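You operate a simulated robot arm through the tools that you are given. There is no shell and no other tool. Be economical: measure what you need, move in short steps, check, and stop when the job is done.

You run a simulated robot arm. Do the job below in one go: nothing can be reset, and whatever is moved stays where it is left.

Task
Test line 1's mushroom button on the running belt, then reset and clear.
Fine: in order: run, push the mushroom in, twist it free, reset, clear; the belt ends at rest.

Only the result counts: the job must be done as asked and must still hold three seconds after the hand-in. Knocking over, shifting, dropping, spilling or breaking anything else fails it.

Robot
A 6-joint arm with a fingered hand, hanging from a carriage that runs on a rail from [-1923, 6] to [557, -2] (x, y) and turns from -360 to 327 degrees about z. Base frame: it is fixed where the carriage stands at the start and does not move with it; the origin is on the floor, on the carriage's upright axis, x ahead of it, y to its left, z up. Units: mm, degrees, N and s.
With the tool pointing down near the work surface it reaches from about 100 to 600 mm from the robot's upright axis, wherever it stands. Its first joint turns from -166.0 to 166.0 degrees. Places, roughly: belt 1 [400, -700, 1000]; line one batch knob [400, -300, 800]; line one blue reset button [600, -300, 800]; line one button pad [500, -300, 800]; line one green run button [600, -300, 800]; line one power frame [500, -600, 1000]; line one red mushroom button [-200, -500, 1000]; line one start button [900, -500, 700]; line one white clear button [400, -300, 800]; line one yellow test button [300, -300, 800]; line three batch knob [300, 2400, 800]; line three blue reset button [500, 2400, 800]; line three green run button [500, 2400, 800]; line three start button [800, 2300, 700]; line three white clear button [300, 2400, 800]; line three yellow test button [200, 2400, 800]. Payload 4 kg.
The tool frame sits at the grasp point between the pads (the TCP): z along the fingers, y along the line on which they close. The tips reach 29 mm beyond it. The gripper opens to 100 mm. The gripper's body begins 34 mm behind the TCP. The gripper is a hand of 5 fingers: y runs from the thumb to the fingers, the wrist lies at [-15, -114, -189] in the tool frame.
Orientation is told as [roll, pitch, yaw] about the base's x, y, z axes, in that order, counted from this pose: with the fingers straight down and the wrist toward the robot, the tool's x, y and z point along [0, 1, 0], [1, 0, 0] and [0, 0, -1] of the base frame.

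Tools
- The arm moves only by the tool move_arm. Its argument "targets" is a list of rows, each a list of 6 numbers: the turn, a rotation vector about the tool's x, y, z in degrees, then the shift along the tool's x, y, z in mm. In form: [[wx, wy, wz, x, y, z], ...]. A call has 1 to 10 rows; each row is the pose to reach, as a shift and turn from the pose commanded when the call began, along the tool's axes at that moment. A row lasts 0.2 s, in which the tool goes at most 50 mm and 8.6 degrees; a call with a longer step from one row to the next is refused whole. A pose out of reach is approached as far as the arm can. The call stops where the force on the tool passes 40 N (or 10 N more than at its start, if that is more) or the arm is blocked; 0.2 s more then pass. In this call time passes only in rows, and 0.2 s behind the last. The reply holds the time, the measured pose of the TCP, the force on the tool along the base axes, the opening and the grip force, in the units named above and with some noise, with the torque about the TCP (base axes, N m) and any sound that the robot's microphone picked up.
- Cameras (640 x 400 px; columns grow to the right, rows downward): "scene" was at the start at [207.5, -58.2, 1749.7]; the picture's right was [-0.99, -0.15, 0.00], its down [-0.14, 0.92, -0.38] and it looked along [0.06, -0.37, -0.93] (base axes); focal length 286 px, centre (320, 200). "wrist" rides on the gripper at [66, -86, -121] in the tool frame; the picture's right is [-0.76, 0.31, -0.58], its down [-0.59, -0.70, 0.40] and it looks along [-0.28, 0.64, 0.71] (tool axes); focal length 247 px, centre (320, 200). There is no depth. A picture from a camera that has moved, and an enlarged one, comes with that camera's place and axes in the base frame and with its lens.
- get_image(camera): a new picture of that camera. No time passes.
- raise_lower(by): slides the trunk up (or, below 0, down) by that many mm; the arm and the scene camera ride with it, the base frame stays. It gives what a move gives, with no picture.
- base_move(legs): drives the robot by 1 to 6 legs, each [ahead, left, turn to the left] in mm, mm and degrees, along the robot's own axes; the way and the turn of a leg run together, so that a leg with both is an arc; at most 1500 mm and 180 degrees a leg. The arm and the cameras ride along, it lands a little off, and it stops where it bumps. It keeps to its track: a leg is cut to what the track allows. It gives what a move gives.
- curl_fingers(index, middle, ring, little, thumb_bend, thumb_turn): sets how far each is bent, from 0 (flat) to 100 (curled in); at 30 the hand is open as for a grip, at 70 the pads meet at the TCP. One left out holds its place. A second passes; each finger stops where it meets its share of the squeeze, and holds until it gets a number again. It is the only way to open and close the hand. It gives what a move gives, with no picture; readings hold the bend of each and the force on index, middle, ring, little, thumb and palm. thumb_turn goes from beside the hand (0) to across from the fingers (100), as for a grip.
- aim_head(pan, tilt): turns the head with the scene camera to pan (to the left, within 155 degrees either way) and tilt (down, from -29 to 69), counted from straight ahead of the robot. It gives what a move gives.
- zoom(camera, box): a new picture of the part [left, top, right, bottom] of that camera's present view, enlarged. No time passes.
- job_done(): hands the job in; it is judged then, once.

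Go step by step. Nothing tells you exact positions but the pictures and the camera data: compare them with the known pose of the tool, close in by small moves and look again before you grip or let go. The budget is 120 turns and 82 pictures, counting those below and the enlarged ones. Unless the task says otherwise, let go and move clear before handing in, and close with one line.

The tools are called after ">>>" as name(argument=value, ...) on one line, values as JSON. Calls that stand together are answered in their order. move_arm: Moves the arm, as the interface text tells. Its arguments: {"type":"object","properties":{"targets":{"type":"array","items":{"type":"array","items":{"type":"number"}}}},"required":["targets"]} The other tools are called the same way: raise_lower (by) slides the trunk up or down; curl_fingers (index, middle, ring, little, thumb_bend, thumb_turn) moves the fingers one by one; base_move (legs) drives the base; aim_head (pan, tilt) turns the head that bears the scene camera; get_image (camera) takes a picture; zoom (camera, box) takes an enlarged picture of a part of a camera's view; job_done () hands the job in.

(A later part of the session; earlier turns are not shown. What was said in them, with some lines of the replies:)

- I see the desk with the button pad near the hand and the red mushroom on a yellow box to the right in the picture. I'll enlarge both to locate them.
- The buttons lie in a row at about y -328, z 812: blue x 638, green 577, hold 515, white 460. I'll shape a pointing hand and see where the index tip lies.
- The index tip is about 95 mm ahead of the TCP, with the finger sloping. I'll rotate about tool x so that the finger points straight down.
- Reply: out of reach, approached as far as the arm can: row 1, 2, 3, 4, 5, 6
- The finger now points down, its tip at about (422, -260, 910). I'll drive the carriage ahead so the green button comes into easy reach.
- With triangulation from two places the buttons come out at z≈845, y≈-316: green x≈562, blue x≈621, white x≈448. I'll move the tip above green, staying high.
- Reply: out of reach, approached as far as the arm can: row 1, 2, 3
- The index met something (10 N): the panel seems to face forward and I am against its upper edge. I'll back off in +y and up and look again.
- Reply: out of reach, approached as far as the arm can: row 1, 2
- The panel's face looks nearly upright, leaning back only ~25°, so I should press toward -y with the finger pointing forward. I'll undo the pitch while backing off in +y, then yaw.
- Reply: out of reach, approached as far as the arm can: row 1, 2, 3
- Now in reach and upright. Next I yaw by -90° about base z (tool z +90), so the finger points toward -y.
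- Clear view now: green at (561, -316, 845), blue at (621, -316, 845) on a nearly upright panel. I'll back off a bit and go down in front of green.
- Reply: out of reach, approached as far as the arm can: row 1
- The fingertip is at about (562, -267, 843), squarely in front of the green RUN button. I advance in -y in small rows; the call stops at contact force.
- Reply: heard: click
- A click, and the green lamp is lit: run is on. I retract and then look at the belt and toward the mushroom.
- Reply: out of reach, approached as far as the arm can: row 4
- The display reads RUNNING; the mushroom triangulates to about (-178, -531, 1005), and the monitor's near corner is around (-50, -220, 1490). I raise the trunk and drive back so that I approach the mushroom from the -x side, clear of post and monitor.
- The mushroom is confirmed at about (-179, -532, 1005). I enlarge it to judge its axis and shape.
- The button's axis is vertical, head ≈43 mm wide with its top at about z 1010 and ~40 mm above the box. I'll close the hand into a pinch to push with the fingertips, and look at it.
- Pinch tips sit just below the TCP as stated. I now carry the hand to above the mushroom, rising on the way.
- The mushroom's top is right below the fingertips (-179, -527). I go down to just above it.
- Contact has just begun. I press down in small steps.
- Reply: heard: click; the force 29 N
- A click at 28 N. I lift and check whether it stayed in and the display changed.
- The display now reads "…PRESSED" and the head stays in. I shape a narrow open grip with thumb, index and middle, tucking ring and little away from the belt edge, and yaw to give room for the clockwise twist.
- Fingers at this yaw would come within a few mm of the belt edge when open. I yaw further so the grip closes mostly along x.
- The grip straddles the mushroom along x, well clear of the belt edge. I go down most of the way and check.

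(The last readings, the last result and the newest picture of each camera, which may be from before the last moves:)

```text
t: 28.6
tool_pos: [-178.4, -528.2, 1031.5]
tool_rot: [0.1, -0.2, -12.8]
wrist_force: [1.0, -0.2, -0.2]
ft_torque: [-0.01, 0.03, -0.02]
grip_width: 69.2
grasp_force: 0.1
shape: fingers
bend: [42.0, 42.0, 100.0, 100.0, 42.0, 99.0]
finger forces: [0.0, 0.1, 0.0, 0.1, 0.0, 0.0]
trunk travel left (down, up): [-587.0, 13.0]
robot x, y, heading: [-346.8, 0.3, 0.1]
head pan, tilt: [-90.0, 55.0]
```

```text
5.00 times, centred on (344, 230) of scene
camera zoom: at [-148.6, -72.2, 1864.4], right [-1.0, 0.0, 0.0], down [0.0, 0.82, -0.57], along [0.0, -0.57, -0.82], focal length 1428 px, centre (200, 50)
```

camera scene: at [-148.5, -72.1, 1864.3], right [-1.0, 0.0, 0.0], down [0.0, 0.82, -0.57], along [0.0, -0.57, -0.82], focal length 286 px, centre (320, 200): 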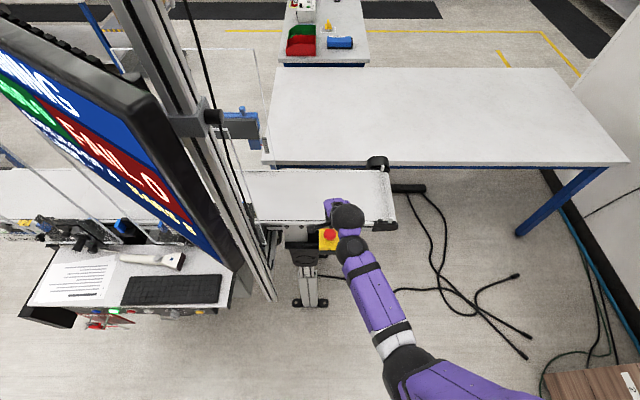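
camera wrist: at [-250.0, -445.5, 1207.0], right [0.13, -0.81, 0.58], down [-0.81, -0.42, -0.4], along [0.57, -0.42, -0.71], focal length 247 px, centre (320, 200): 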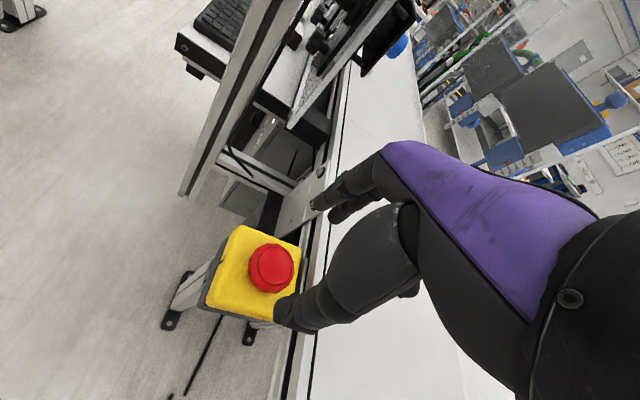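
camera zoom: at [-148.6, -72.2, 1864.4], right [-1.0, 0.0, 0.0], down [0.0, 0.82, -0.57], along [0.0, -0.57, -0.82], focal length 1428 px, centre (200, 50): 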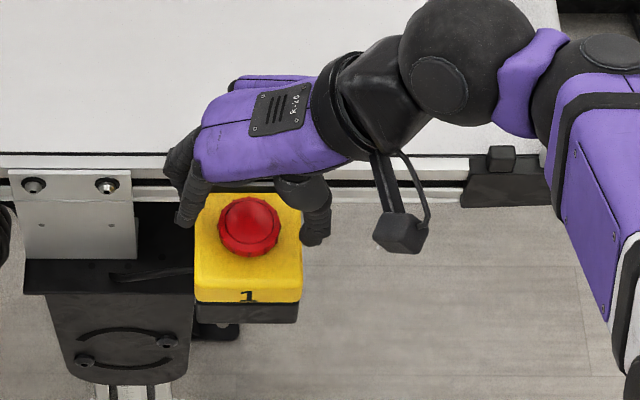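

Mushroom centre (-180, -529), top z≈1003, lies between thumb and index. I lower 22 mm more in small steps.

>>> move_arm(targets=[[0, 0, 0, 0, 0, 8], [0, 0, 0, 0, 0, 15], [0, 0, 0, 0, 0, 22]])

>>> zoom(camera="wrist", box=[190, 150, 446, 310])

>>> zoom(camera="scene", box=[280, 190, 408, 270])

```text
t: 29.4
tool_pos: [-178.2, -527.6, 1009.6]
tool_rot: [-0.1, 0.0, -12.7]
wrist_force: [0.7, -0.2, 2.4]
ft_torque: [-0.01, -0.07, 0.05]
grip_width: 72.7
grasp_force: 1.9
shape: fingers
bend: [42.0, 40.0, 100.0, 100.0, 41.0, 99.0]
finger forces: [0.6, 1.9, 0.1, 0.0, 1.3, 0.1]
trunk travel left (down, up): [-587.0, 13.0]
robot x, y, heading: [-348.7, 3.4, 0.4]
head pan, tilt: [-90.0, 55.0]
```

```text
2.50 times, centred on (318, 230) of wrist
camera zoom: at [-249.0, -445.3, 1129.8], right [0.13, -0.81, 0.58], down [-0.81, -0.42, -0.4], along [0.56, -0.42, -0.71], focal length 617 px, centre (325, 125)
```

zoom: 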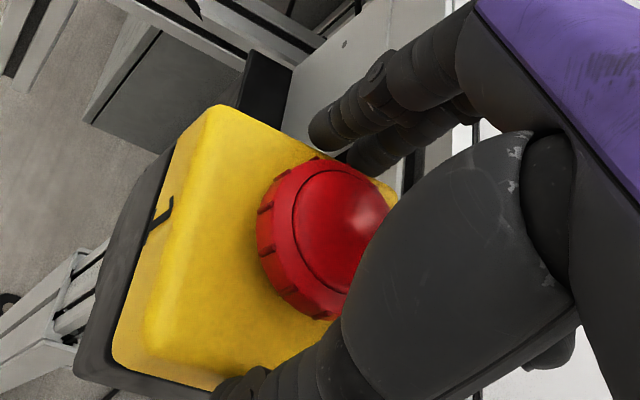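

```text
5.00 times, centred on (344, 230) of scene
camera zoom: at [-148.4, -72.3, 1864.4], right [-1.0, 0.0, 0.0], down [0.0, 0.82, -0.57], along [0.0, -0.57, -0.82], focal length 1428 px, centre (200, 50)
```

zoom: 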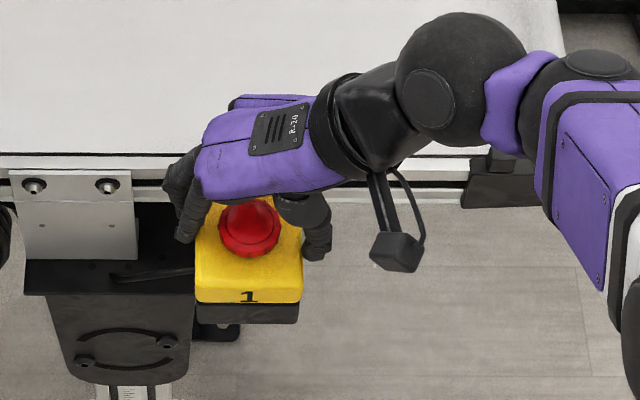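

Fingertips lightly touch the box. I rise 4 mm and close on the head.

>>> move_arm(targets=[[0, 0, 0, 0, 0, -4]])

>>> curl_fingers(index=64, middle=64, thumb_bend=64)

>>> zoom(camera="wrist", box=[190, 150, 446, 310])

```text
t: 29.8
tool_pos: [-179.8, -526.0, 1013.2]
tool_rot: [0.1, 0.0, -12.7]
wrist_force: [0.4, 0.0, -1.5]
ft_torque: [-0.01, -0.01, 0.04]
grip_width: 72.1
grasp_force: 1.1
shape: fingers
bend: [42.0, 40.0, 100.0, 100.0, 41.0, 99.0]
finger forces: [0.0, 1.8, 0.0, 0.0, 1.0, 0.0]
trunk travel left (down, up): [-587.0, 13.0]
robot x, y, heading: [-349.3, -2.1, -0.1]
head pan, tilt: [-90.0, 55.0]
```

```text
t: 30.8
tool_pos: [-176.9, -528.8, 1015.7]
tool_rot: [-0.1, -0.2, -12.7]
wrist_force: [7.2, 2.8, 13.1]
ft_torque: [0.08, -0.58, 0.1]
grip_width: 64.9
grasp_force: 17.0
shape: fingers
bend: [48.0, 45.0, 100.0, 100.0, 46.0, 100.0]
finger forces: [14.4, 9.0, 0.0, 0.1, 10.5, 0.0]
trunk travel left (down, up): [-587.0, 13.0]
robot x, y, heading: [-348.6, 3.1, 0.0]
head pan, tilt: [-90.0, 55.0]
```

```text
2.50 times, centred on (318, 230) of wrist
camera zoom: at [-247.3, -445.7, 1134.6], right [0.13, -0.81, 0.58], down [-0.81, -0.42, -0.4], along [0.57, -0.42, -0.71], focal length 617 px, centre (325, 125)
```

zoom: 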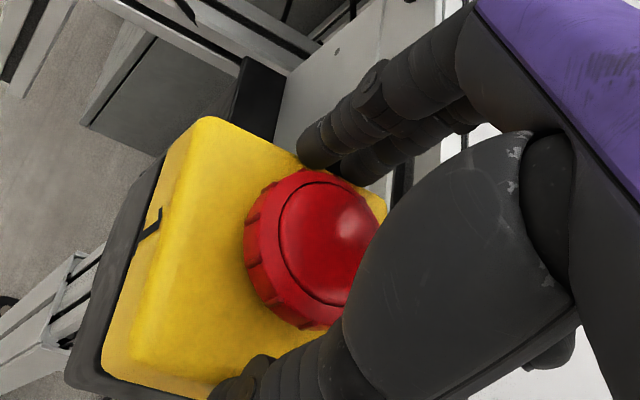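

The tips are squeezing the box's rounded edges, not the head. I open again and rise about 12 mm before closing.

>>> curl_fingers(index=42, middle=42, thumb_bend=42)

>>> move_arm(targets=[[0, 0, 0, 0, 0, -6], [0, 0, 0, 0, 0, -11]])

>>> curl_fingers(index=50, middle=50, thumb_bend=50)

>>> zoom(camera="wrist", box=[190, 150, 446, 310])

```text
t: 31.8
tool_pos: [-179.8, -526.8, 1012.8]
tool_rot: [0.0, -0.2, -12.8]
wrist_force: [0.2, -0.2, 0.3]
ft_torque: [-0.02, 0.0, 0.05]
grip_width: 72.1
grasp_force: 1.9
shape: fingers
bend: [42.0, 40.0, 100.0, 100.0, 41.0, 99.0]
finger forces: [0.3, 1.6, 0.0, 0.0, 1.3, 0.0]
trunk travel left (down, up): [-587.0, 13.0]
robot x, y, heading: [-348.8, 0.3, 0.1]
head pan, tilt: [-90.0, 55.0]
```

```text
t: 32.4
tool_pos: [-178.7, -527.6, 1024.6]
tool_rot: [0.1, -0.1, -12.8]
wrist_force: [-0.1, 0.6, 0.6]
ft_torque: [0.0, 0.01, -0.01]
grip_width: 70.2
grasp_force: 0.1
shape: fingers
bend: [42.0, 42.0, 100.0, 100.0, 42.0, 99.0]
finger forces: [0.0, 0.0, 0.1, 0.0, 0.0, 0.1]
trunk travel left (down, up): [-587.0, 13.0]
robot x, y, heading: [-348.3, 0.1, 0.3]
head pan, tilt: [-90.0, 55.0]
```

```text
t: 33.4
tool_pos: [-180.3, -528.5, 1025.0]
tool_rot: [0.1, -0.1, -12.7]
wrist_force: [-0.3, 0.6, -1.2]
ft_torque: [-0.02, 0.01, -0.03]
grip_width: 50.6
grasp_force: 0.0
shape: fingers
bend: [50.0, 50.0, 100.0, 100.0, 50.0, 100.0]
finger forces: [0.0, 0.0, 0.0, 0.0, 0.0, 0.1]
trunk travel left (down, up): [-587.0, 13.0]
robot x, y, heading: [-350.9, -1.2, 0.3]
head pan, tilt: [-90.0, 55.0]
```

```text
2.50 times, centred on (318, 230) of wrist
camera zoom: at [-249.1, -445.4, 1144.8], right [0.13, -0.81, 0.58], down [-0.82, -0.42, -0.4], along [0.56, -0.42, -0.71], focal length 617 px, centre (325, 125)
```

zoom: 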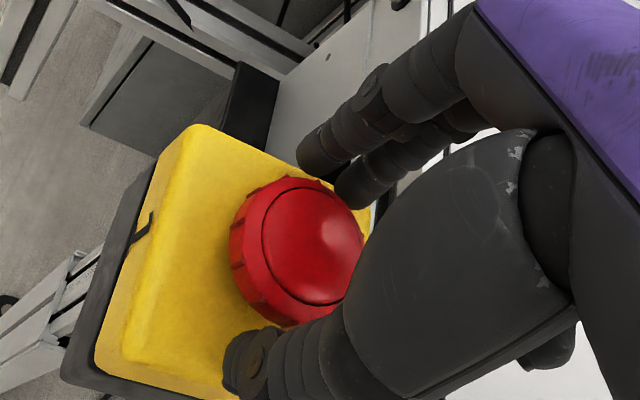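

Now the tips surround the head freely with a 50 mm gap. I lower 4 mm and close.

>>> move_arm(targets=[[0, 0, 0, 0, 0, 4]])

>>> curl_fingers(index=62, middle=62, thumb_bend=62)

>>> zoom(camera="wrist", box=[190, 150, 446, 310])

```text
t: 33.8
tool_pos: [-179.0, -528.3, 1021.1]
tool_rot: [-0.1, -0.1, -12.6]
wrist_force: [0.3, 1.5, 5.5]
ft_torque: [0.07, 0.18, -0.03]
grip_width: 50.8
grasp_force: 2.4
shape: fingers
bend: [50.0, 50.0, 100.0, 100.0, 50.0, 100.0]
finger forces: [0.0, 0.1, 0.0, 0.1, 5.4, 0.0]
trunk travel left (down, up): [-587.0, 13.0]
robot x, y, heading: [-346.2, 1.4, 0.4]
head pan, tilt: [-90.0, 55.0]
```

```text
t: 34.8
tool_pos: [-177.2, -529.3, 1021.2]
tool_rot: [-0.1, 0.0, -12.7]
wrist_force: [2.1, 1.0, 11.7]
ft_torque: [0.13, 0.38, -0.01]
grip_width: 37.5
grasp_force: 12.5
shape: fingers
bend: [57.0, 59.0, 100.0, 100.0, 58.0, 100.0]
finger forces: [5.1, 2.4, 0.1, 0.0, 15.8, 0.1]
trunk travel left (down, up): [-587.0, 13.0]
robot x, y, heading: [-349.6, 1.1, 0.3]
head pan, tilt: [-90.0, 55.0]
```

```text
2.50 times, centred on (318, 230) of wrist
camera zoom: at [-248.4, -446.5, 1141.4], right [0.13, -0.81, 0.58], down [-0.81, -0.42, -0.4], along [0.56, -0.42, -0.71], focal length 617 px, centre (325, 125)
```

zoom: 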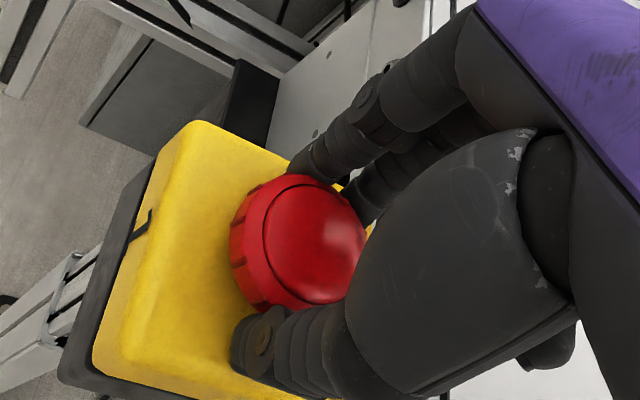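

The head is gripped between thumb and fingers. I relieve 3 mm of height and twist clockwise (from above).

>>> move_arm(targets=[[0, 0, 0, 0, 0, -3], [0, 0, 8, 0, 0, -3], [0, 0, 16, 0, 0, -3], [0, 0, 24, 0, 0, -3], [0, 0, 32, 0, 0, -3], [0, 0, 40, 0, 0, -3], [0, 0, 48, 0, 0, -3]])

>>> zoom(camera="wrist", box=[190, 150, 446, 310])

>>> zoom(camera="scene", box=[0, 40, 250, 280])

```text
t: 36.4
tool_pos: [-178.7, -528.2, 1024.6]
tool_rot: [0.1, -0.1, -60.9]
wrist_force: [2.8, -1.6, 2.2]
ft_torque: [-0.03, -0.04, 0.09]
grip_width: 36.7
grasp_force: 6.7
shape: fingers
bend: [57.0, 58.0, 100.0, 100.0, 58.0, 100.0]
finger forces: [5.1, 2.6, 0.0, 0.1, 5.4, 0.1]
trunk travel left (down, up): [-587.0, 13.0]
robot x, y, heading: [-348.1, 1.1, 0.3]
head pan, tilt: [-90.0, 55.0]
```

```text
2.50 times, centred on (318, 230) of wrist
camera zoom: at [-164.5, -421.8, 1144.8], right [-0.51, -0.64, 0.58], down [-0.86, 0.33, -0.4], along [0.07, -0.7, -0.71], focal length 617 px, centre (325, 125)
```

zoom: 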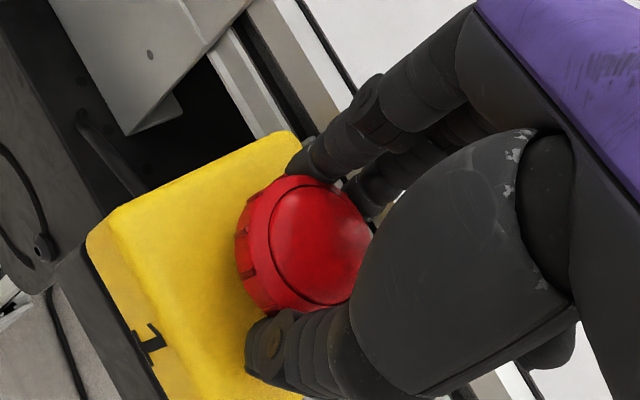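

```text
1.67 times, centred on (125, 160) of scene
camera zoom: at [-148.5, -72.4, 1864.5], right [-1.0, 0.0, 0.0], down [0.0, 0.82, -0.57], along [0.0, -0.57, -0.82], focal length 476 px, centre (645, 267)
```

zoom: 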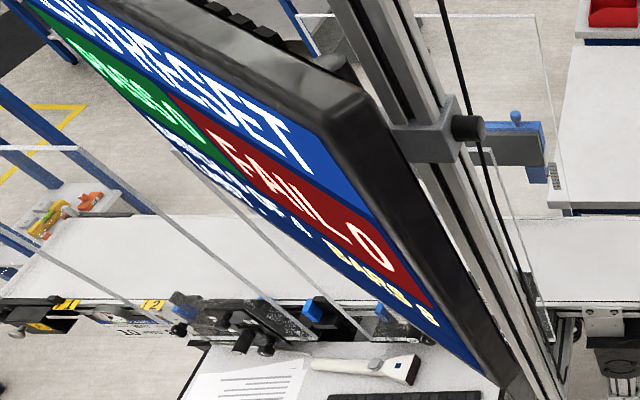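

The display now says "… RESET": the mushroom is free. I open the fingers just enough and lift straight off.

>>> curl_fingers(index=49, middle=49, thumb_bend=48)

>>> move_arm(targets=[[0, 0, 0, 0, 0, -15], [0, 0, 0, 0, 0, -40], [0, 0, 0, 0, 0, -75]])

>>> get_image(camera="wrist")

```text
t: 37.4
tool_pos: [-179.7, -527.7, 1023.7]
tool_rot: [0.0, 0.1, -60.8]
wrist_force: [0.2, 0.2, 0.4]
ft_torque: [0.0, -0.04, -0.01]
grip_width: 53.4
grasp_force: 0.0
shape: fingers
bend: [49.0, 49.0, 100.0, 100.0, 48.0, 100.0]
finger forces: [0.0, 0.0, 0.0, 0.0, 0.0, 0.0]
trunk travel left (down, up): [-587.0, 13.0]
robot x, y, heading: [-347.6, -0.2, 0.3]
head pan, tilt: [-90.0, 55.0]
```

```text
t: 38.2
tool_pos: [-178.8, -528.7, 1100.1]
tool_rot: [0.2, 0.0, -60.8]
wrist_force: [0.6, 0.5, -0.6]
ft_torque: [-0.03, 0.02, 0.0]
grip_width: 53.5
grasp_force: 0.0
shape: fingers
bend: [49.0, 49.0, 100.0, 100.0, 48.0, 100.0]
finger forces: [0.0, 0.1, 0.0, 0.0, 0.0, 0.0]
trunk travel left (down, up): [-587.0, 13.0]
robot x, y, heading: [-346.0, 2.5, 0.3]
head pan, tilt: [-90.0, 55.0]
```

```text
36 pictures are left
camera wrist: at [-165.0, -421.9, 1219.5], right [-0.51, -0.64, 0.58], down [-0.86, 0.33, -0.4], along [0.07, -0.7, -0.71], focal length 247 px, centre (320, 200)
```

wrist: 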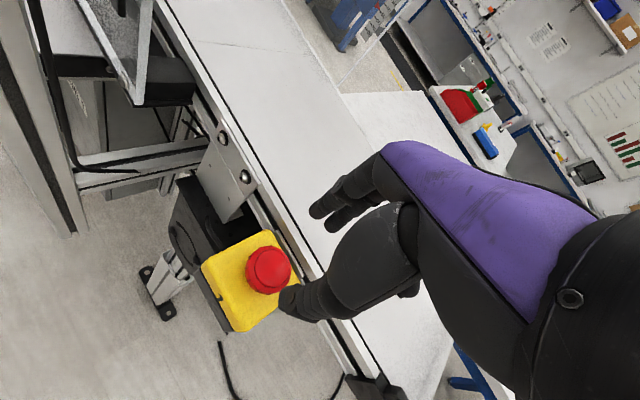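

The head has popped back up. I retrace the way back to the retracted pose, turning to yaw -82.

>>> move_arm(targets=[[0, 0, 2, 31, -27, 0], [0, 0, 4, 62, -54, 0], [0, 0, 6, 92, -81, 5], [0, 0, 8, 122, -108, 17], [0, 0, 10, 152, -135, 29], [0, 0, 12, 182, -162, 41], [0, 0, 14, 212, -189, 53], [0, 0, 16, 242, -215, 65], [0, 0, 18, 272, -241, 77], [0, 0, 21, 300, -265, 88]])

>>> curl_fingers(index=0, middle=100, ring=100, little=100, thumb_bend=100, thumb_turn=60)

>>> get_image(camera="scene")

```text
t: 40.4
tool_pos: [-48.2, -150.3, 1011.1]
tool_rot: [0.1, 0.0, -81.8]
wrist_force: [-0.8, 0.7, 0.5]
ft_torque: [0.01, -0.02, 0.02]
grip_width: 53.5
grasp_force: 0.0
shape: fingers
bend: [49.0, 49.0, 100.0, 100.0, 48.0, 100.0]
finger forces: [0.1, 0.1, 0.1, 0.1, 0.0, 0.0]
trunk travel left (down, up): [-587.0, 13.0]
robot x, y, heading: [-351.5, 1.8, 0.2]
head pan, tilt: [-90.0, 55.0]
```

```text
t: 41.4
tool_pos: [-46.7, -149.6, 1011.0]
tool_rot: [0.1, 0.1, -81.7]
wrist_force: [-0.7, 0.2, -0.4]
ft_torque: [0.0, -0.01, -0.01]
grip_width: 47.1
grasp_force: 0.0
shape: fingers
bend: [0.0, 100.0, 100.0, 100.0, 100.0, 62.0]
finger forces: [0.0, 0.0, 0.0, 0.1, 0.1, 0.0]
trunk travel left (down, up): [-587.0, 13.0]
robot x, y, heading: [-348.5, -3.7, 0.2]
head pan, tilt: [-90.0, 55.0]
```

```text
35 pictures are left
camera scene: at [-148.6, -72.3, 1864.4], right [-1.0, 0.0, 0.0], down [0.0, 0.82, -0.57], along [0.0, -0.57, -0.82], focal length 286 px, centre (320, 200)
```

scene: 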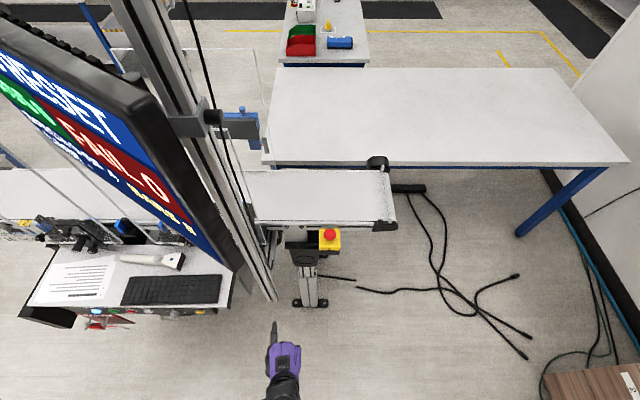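

The head is up and the screen asks for reset. I drive back to line up with the blue button, then look.

>>> base_move(legs=[[641, 0, 0]])

>>> raise_lower(by=-180)

>>> get_image(camera="wrist")

>>> aim_head(pan=-125, tilt=40)

>>> get_image(camera="scene")

```text
t: 44.9
tool_pos: [592.2, -150.9, 1010.9]
tool_rot: [0.1, 0.0, -81.7]
wrist_force: [0.9, 0.1, 0.7]
ft_torque: [0.0, -0.02, -0.03]
grip_width: 47.3
grasp_force: 0.0
shape: fingers
bend: [0.0, 100.0, 100.0, 100.0, 100.0, 62.0]
finger forces: [0.0, 0.0, 0.1, 0.0, 0.1, 0.1]
trunk travel left (down, up): [-587.0, 13.0]
robot x, y, heading: [292.2, -0.1, 0.4]
head pan, tilt: [-90.0, 55.0]
```

```text
t: 46.9
tool_pos: [591.7, -151.4, 831.6]
tool_rot: [0.1, -0.1, -81.6]
wrist_force: [0.4, -0.3, -0.2]
ft_torque: [-0.03, -0.01, 0.02]
grip_width: 47.2
grasp_force: 0.1
shape: fingers
bend: [0.0, 100.0, 100.0, 100.0, 100.0, 62.0]
finger forces: [0.0, 0.0, 0.0, 0.1, 0.0, 0.0]
trunk travel left (down, up): [-407.0, 193.0]
robot x, y, heading: [293.8, -5.2, 0.1]
head pan, tilt: [-90.0, 55.0]
```

```text
34 pictures are left
camera wrist: at [644.4, -57.8, 951.7], right [-0.71, -0.41, 0.58], down [-0.68, 0.61, -0.4], along [-0.19, -0.68, -0.71], focal length 247 px, centre (320, 200)
```

wrist: 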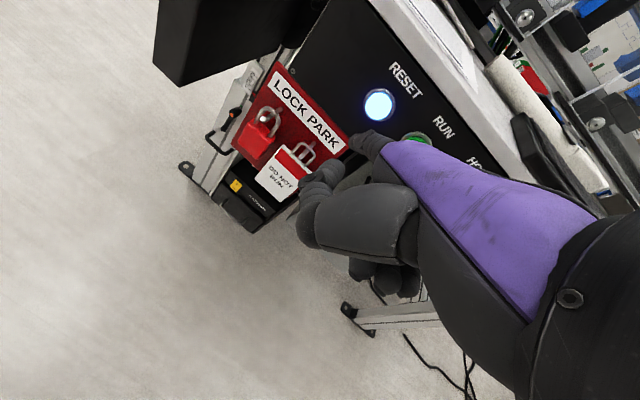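

```text
t: 47.9
tool_pos: [593.5, -151.0, 830.7]
tool_rot: [0.0, -0.1, -81.7]
wrist_force: [-0.2, -1.2, 0.6]
ft_torque: [0.01, 0.01, 0.01]
grip_width: 47.1
grasp_force: 0.0
shape: fingers
bend: [0.0, 100.0, 100.0, 100.0, 100.0, 62.0]
finger forces: [0.0, 0.0, 0.0, 0.0, 0.0, 0.0]
trunk travel left (down, up): [-407.0, 193.0]
robot x, y, heading: [287.0, 1.4, 0.3]
head pan, tilt: [-125.0, 40.0]
```

```text
33 pictures are left
camera scene: at [442.5, -71.6, 1705.0], right [-0.82, 0.57, 0.0], down [0.37, 0.53, -0.77], along [-0.44, -0.63, -0.64], focal length 286 px, centre (320, 200)
```

scene: 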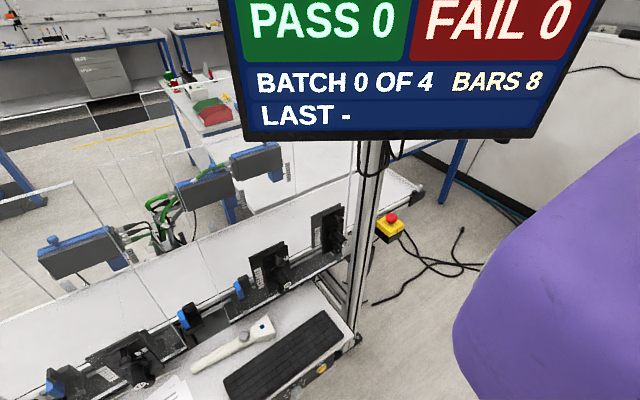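

The blue RESET lamp is lit and the finger is lined up with it (x≈620). I advance in -y until it clicks.

>>> move_arm(targets=[[0, 0, 0, -4, 30, 0], [0, 0, 0, -8, 52, 0], [0, 0, 0, -9, 60, 0], [0, 0, 0, -9.5, 65, 0], [0, 0, 0, -10, 69, 0]])

>>> aim_head(pan=-125, tilt=20)

>>> get_image(camera="scene")

```text
t: 49.1
tool_pos: [592.5, -219.8, 830.8]
tool_rot: [0.1, 0.1, -81.6]
wrist_force: [0.2, 4.2, 1.4]
ft_torque: [-0.09, -0.01, 0.12]
grip_width: 45.8
grasp_force: 2.3
shape: fingers
bend: [1.0, 100.0, 100.0, 100.0, 100.0, 62.0]
finger forces: [4.2, 0.0, 0.1, 0.0, 0.1, 0.1]
trunk travel left (down, up): [-407.0, 193.0]
robot x, y, heading: [291.0, -5.7, 0.4]
head pan, tilt: [-125.0, 40.0]
heard: click
```

```text
t: 50.0
tool_pos: [594.3, -219.9, 831.3]
tool_rot: [0.0, 0.2, -81.5]
wrist_force: [-0.2, 4.1, 0.9]
ft_torque: [-0.08, -0.03, 0.08]
grip_width: 45.7
grasp_force: 2.0
shape: fingers
bend: [1.0, 100.0, 100.0, 100.0, 100.0, 62.0]
finger forces: [4.2, 0.0, 0.0, 0.0, 0.1, 0.0]
trunk travel left (down, up): [-407.0, 193.0]
robot x, y, heading: [290.3, 0.9, 0.2]
head pan, tilt: [-125.0, 20.0]
```

```text
32 pictures are left
camera scene: at [437.8, -77.9, 1736.3], right [-0.82, 0.57, 0.0], down [0.2, 0.28, -0.94], along [-0.54, -0.77, -0.34], focal length 286 px, centre (320, 200)
```

scene: 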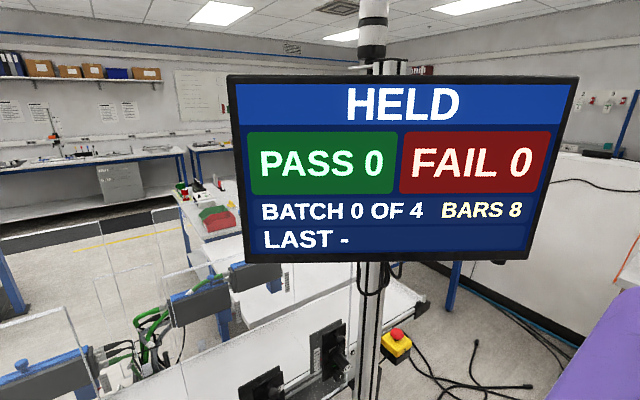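

Clicked; the display now reads HELD. I retract and drive to the white CLEAR button.

>>> move_arm(targets=[[0, 0, 0, 4, -30, 0], [0, 0, 0, 10, -69, 0]])

>>> base_move(legs=[[-172, 0, 0]])

>>> get_image(camera="wrist")

```text
t: 50.6
tool_pos: [592.6, -151.8, 830.4]
tool_rot: [0.0, 0.0, -81.7]
wrist_force: [-0.2, 0.3, -0.4]
ft_torque: [0.03, -0.01, 0.01]
grip_width: 47.0
grasp_force: 0.1
shape: fingers
bend: [0.0, 100.0, 100.0, 100.0, 100.0, 62.0]
finger forces: [0.0, 0.0, 0.0, 0.1, 0.0, 0.1]
trunk travel left (down, up): [-407.0, 193.0]
robot x, y, heading: [288.5, -0.8, 0.3]
head pan, tilt: [-125.0, 20.0]
```

```text
t: 52.0
tool_pos: [421.4, -150.0, 829.8]
tool_rot: [0.1, 0.0, -81.8]
wrist_force: [-0.1, -0.1, 0.1]
ft_torque: [0.02, 0.01, 0.0]
grip_width: 47.0
grasp_force: 0.1
shape: fingers
bend: [0.0, 100.0, 100.0, 100.0, 100.0, 62.0]
finger forces: [0.1, 0.1, 0.0, 0.0, 0.1, 0.1]
trunk travel left (down, up): [-407.0, 193.0]
robot x, y, heading: [122.3, -3.2, 0.6]
head pan, tilt: [-125.0, 20.0]
```

```text
31 pictures are left
camera wrist: at [472.6, -57.1, 951.2], right [-0.71, -0.41, 0.58], down [-0.68, 0.61, -0.4], along [-0.19, -0.68, -0.71], focal length 247 px, centre (320, 200)
```

wrist: 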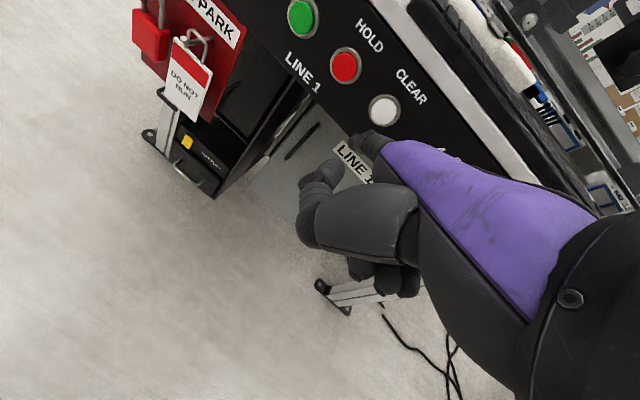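

White CLEAR is at x≈441, 6 mm from my line; I correct while advancing.

>>> move_arm(targets=[[0, 0, 0, -10, 30, 0], [0, 0, 0, -14, 52, 0], [0, 0, 0, -15, 60, 0], [0, 0, 0, -15.5, 65, 0], [0, 0, 0, -16, 69.5, 0]])

>>> get_image(camera="wrist")

>>> get_image(camera="scene")

```text
t: 53.2
tool_pos: [416.3, -221.7, 830.9]
tool_rot: [0.1, 0.1, -81.7]
wrist_force: [0.2, 5.5, 1.1]
ft_torque: [-0.13, -0.04, 0.09]
grip_width: 45.7
grasp_force: 2.7
shape: fingers
bend: [1.0, 100.0, 100.0, 100.0, 100.0, 62.0]
finger forces: [5.3, 0.0, 0.1, 0.0, 0.1, 0.1]
trunk travel left (down, up): [-407.0, 193.0]
robot x, y, heading: [118.1, -0.6, 0.2]
head pan, tilt: [-125.0, 20.0]
heard: click
```

```text
30 pictures are left
camera wrist: at [467.1, -127.2, 951.2], right [-0.7, -0.42, 0.58], down [-0.68, 0.61, -0.4], along [-0.19, -0.67, -0.71], focal length 247 px, centre (320, 200)
```

wrist: 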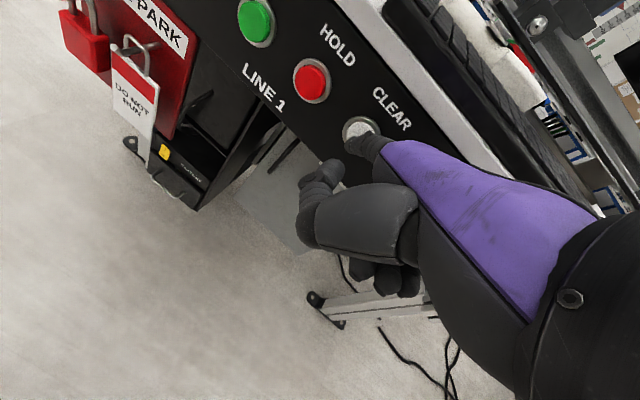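

```text
29 pictures are left
camera scene: at [266.3, -77.4, 1736.4], right [-0.82, 0.57, 0.0], down [0.19, 0.28, -0.94], along [-0.54, -0.77, -0.34], focal length 286 px, centre (320, 200)
```

scene: 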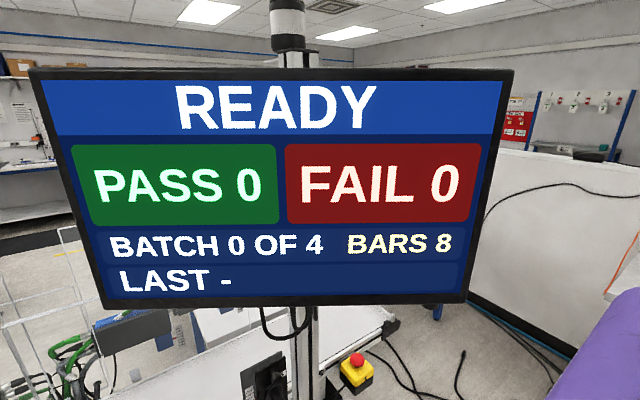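

The display reads READY. I retract clear and confirm that the state holds.

>>> move_arm(targets=[[0, 0, 0, 4, -30, 0], [0, 0, 0, 10, -72, 0], [0, 0, 0, 10, -72, 0]])

>>> get_image(camera="scene")

>>> get_image(camera="wrist")

```text
t: 54.0
tool_pos: [415.1, -148.0, 831.4]
tool_rot: [0.1, 0.1, -81.7]
wrist_force: [0.6, 0.1, -0.2]
ft_torque: [0.0, -0.01, 0.01]
grip_width: 47.2
grasp_force: 0.0
shape: fingers
bend: [0.0, 100.0, 100.0, 100.0, 100.0, 62.0]
finger forces: [0.0, 0.1, 0.0, 0.0, 0.0, 0.0]
trunk travel left (down, up): [-407.0, 193.0]
robot x, y, heading: [118.4, -3.2, 0.2]
head pan, tilt: [-125.0, 20.0]
```

```text
28 pictures are left
camera scene: at [266.3, -77.7, 1736.4], right [-0.82, 0.57, 0.0], down [0.19, 0.28, -0.94], along [-0.54, -0.77, -0.34], focal length 286 px, centre (320, 200)
```

scene: 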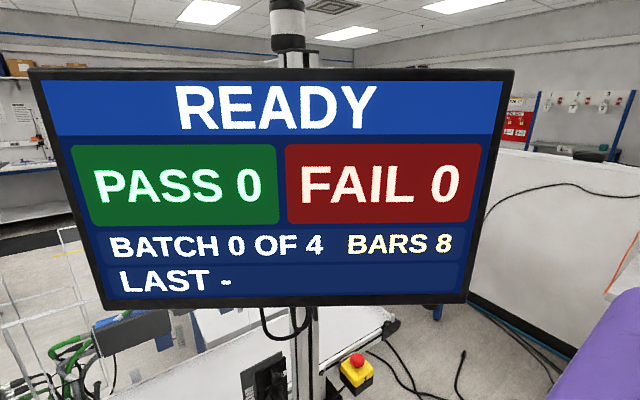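

```text
27 pictures are left
camera wrist: at [466.2, -55.0, 952.0], right [-0.71, -0.41, 0.58], down [-0.68, 0.61, -0.4], along [-0.19, -0.67, -0.71], focal length 247 px, centre (320, 200)
```

wrist: 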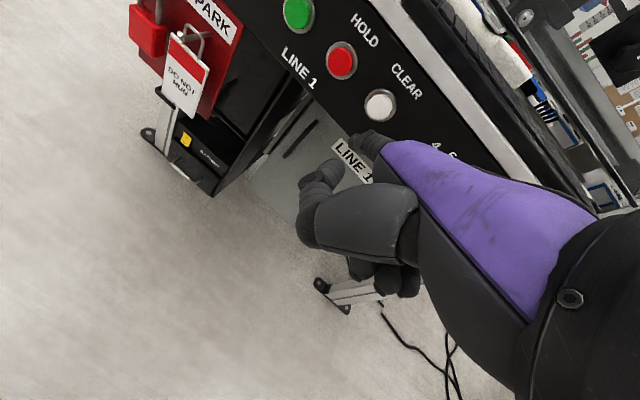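

The hand is clear, the green lamp is off, and the display still reads READY. I hand the job in.

>>> job_done()

```text
The job is handed in.
```

I did the line 1 test in the order asked: run, mushroom pushed in, twisted free, reset, cleared. At hand-in the display read READY, the green run lamp was off and the hand was clear.
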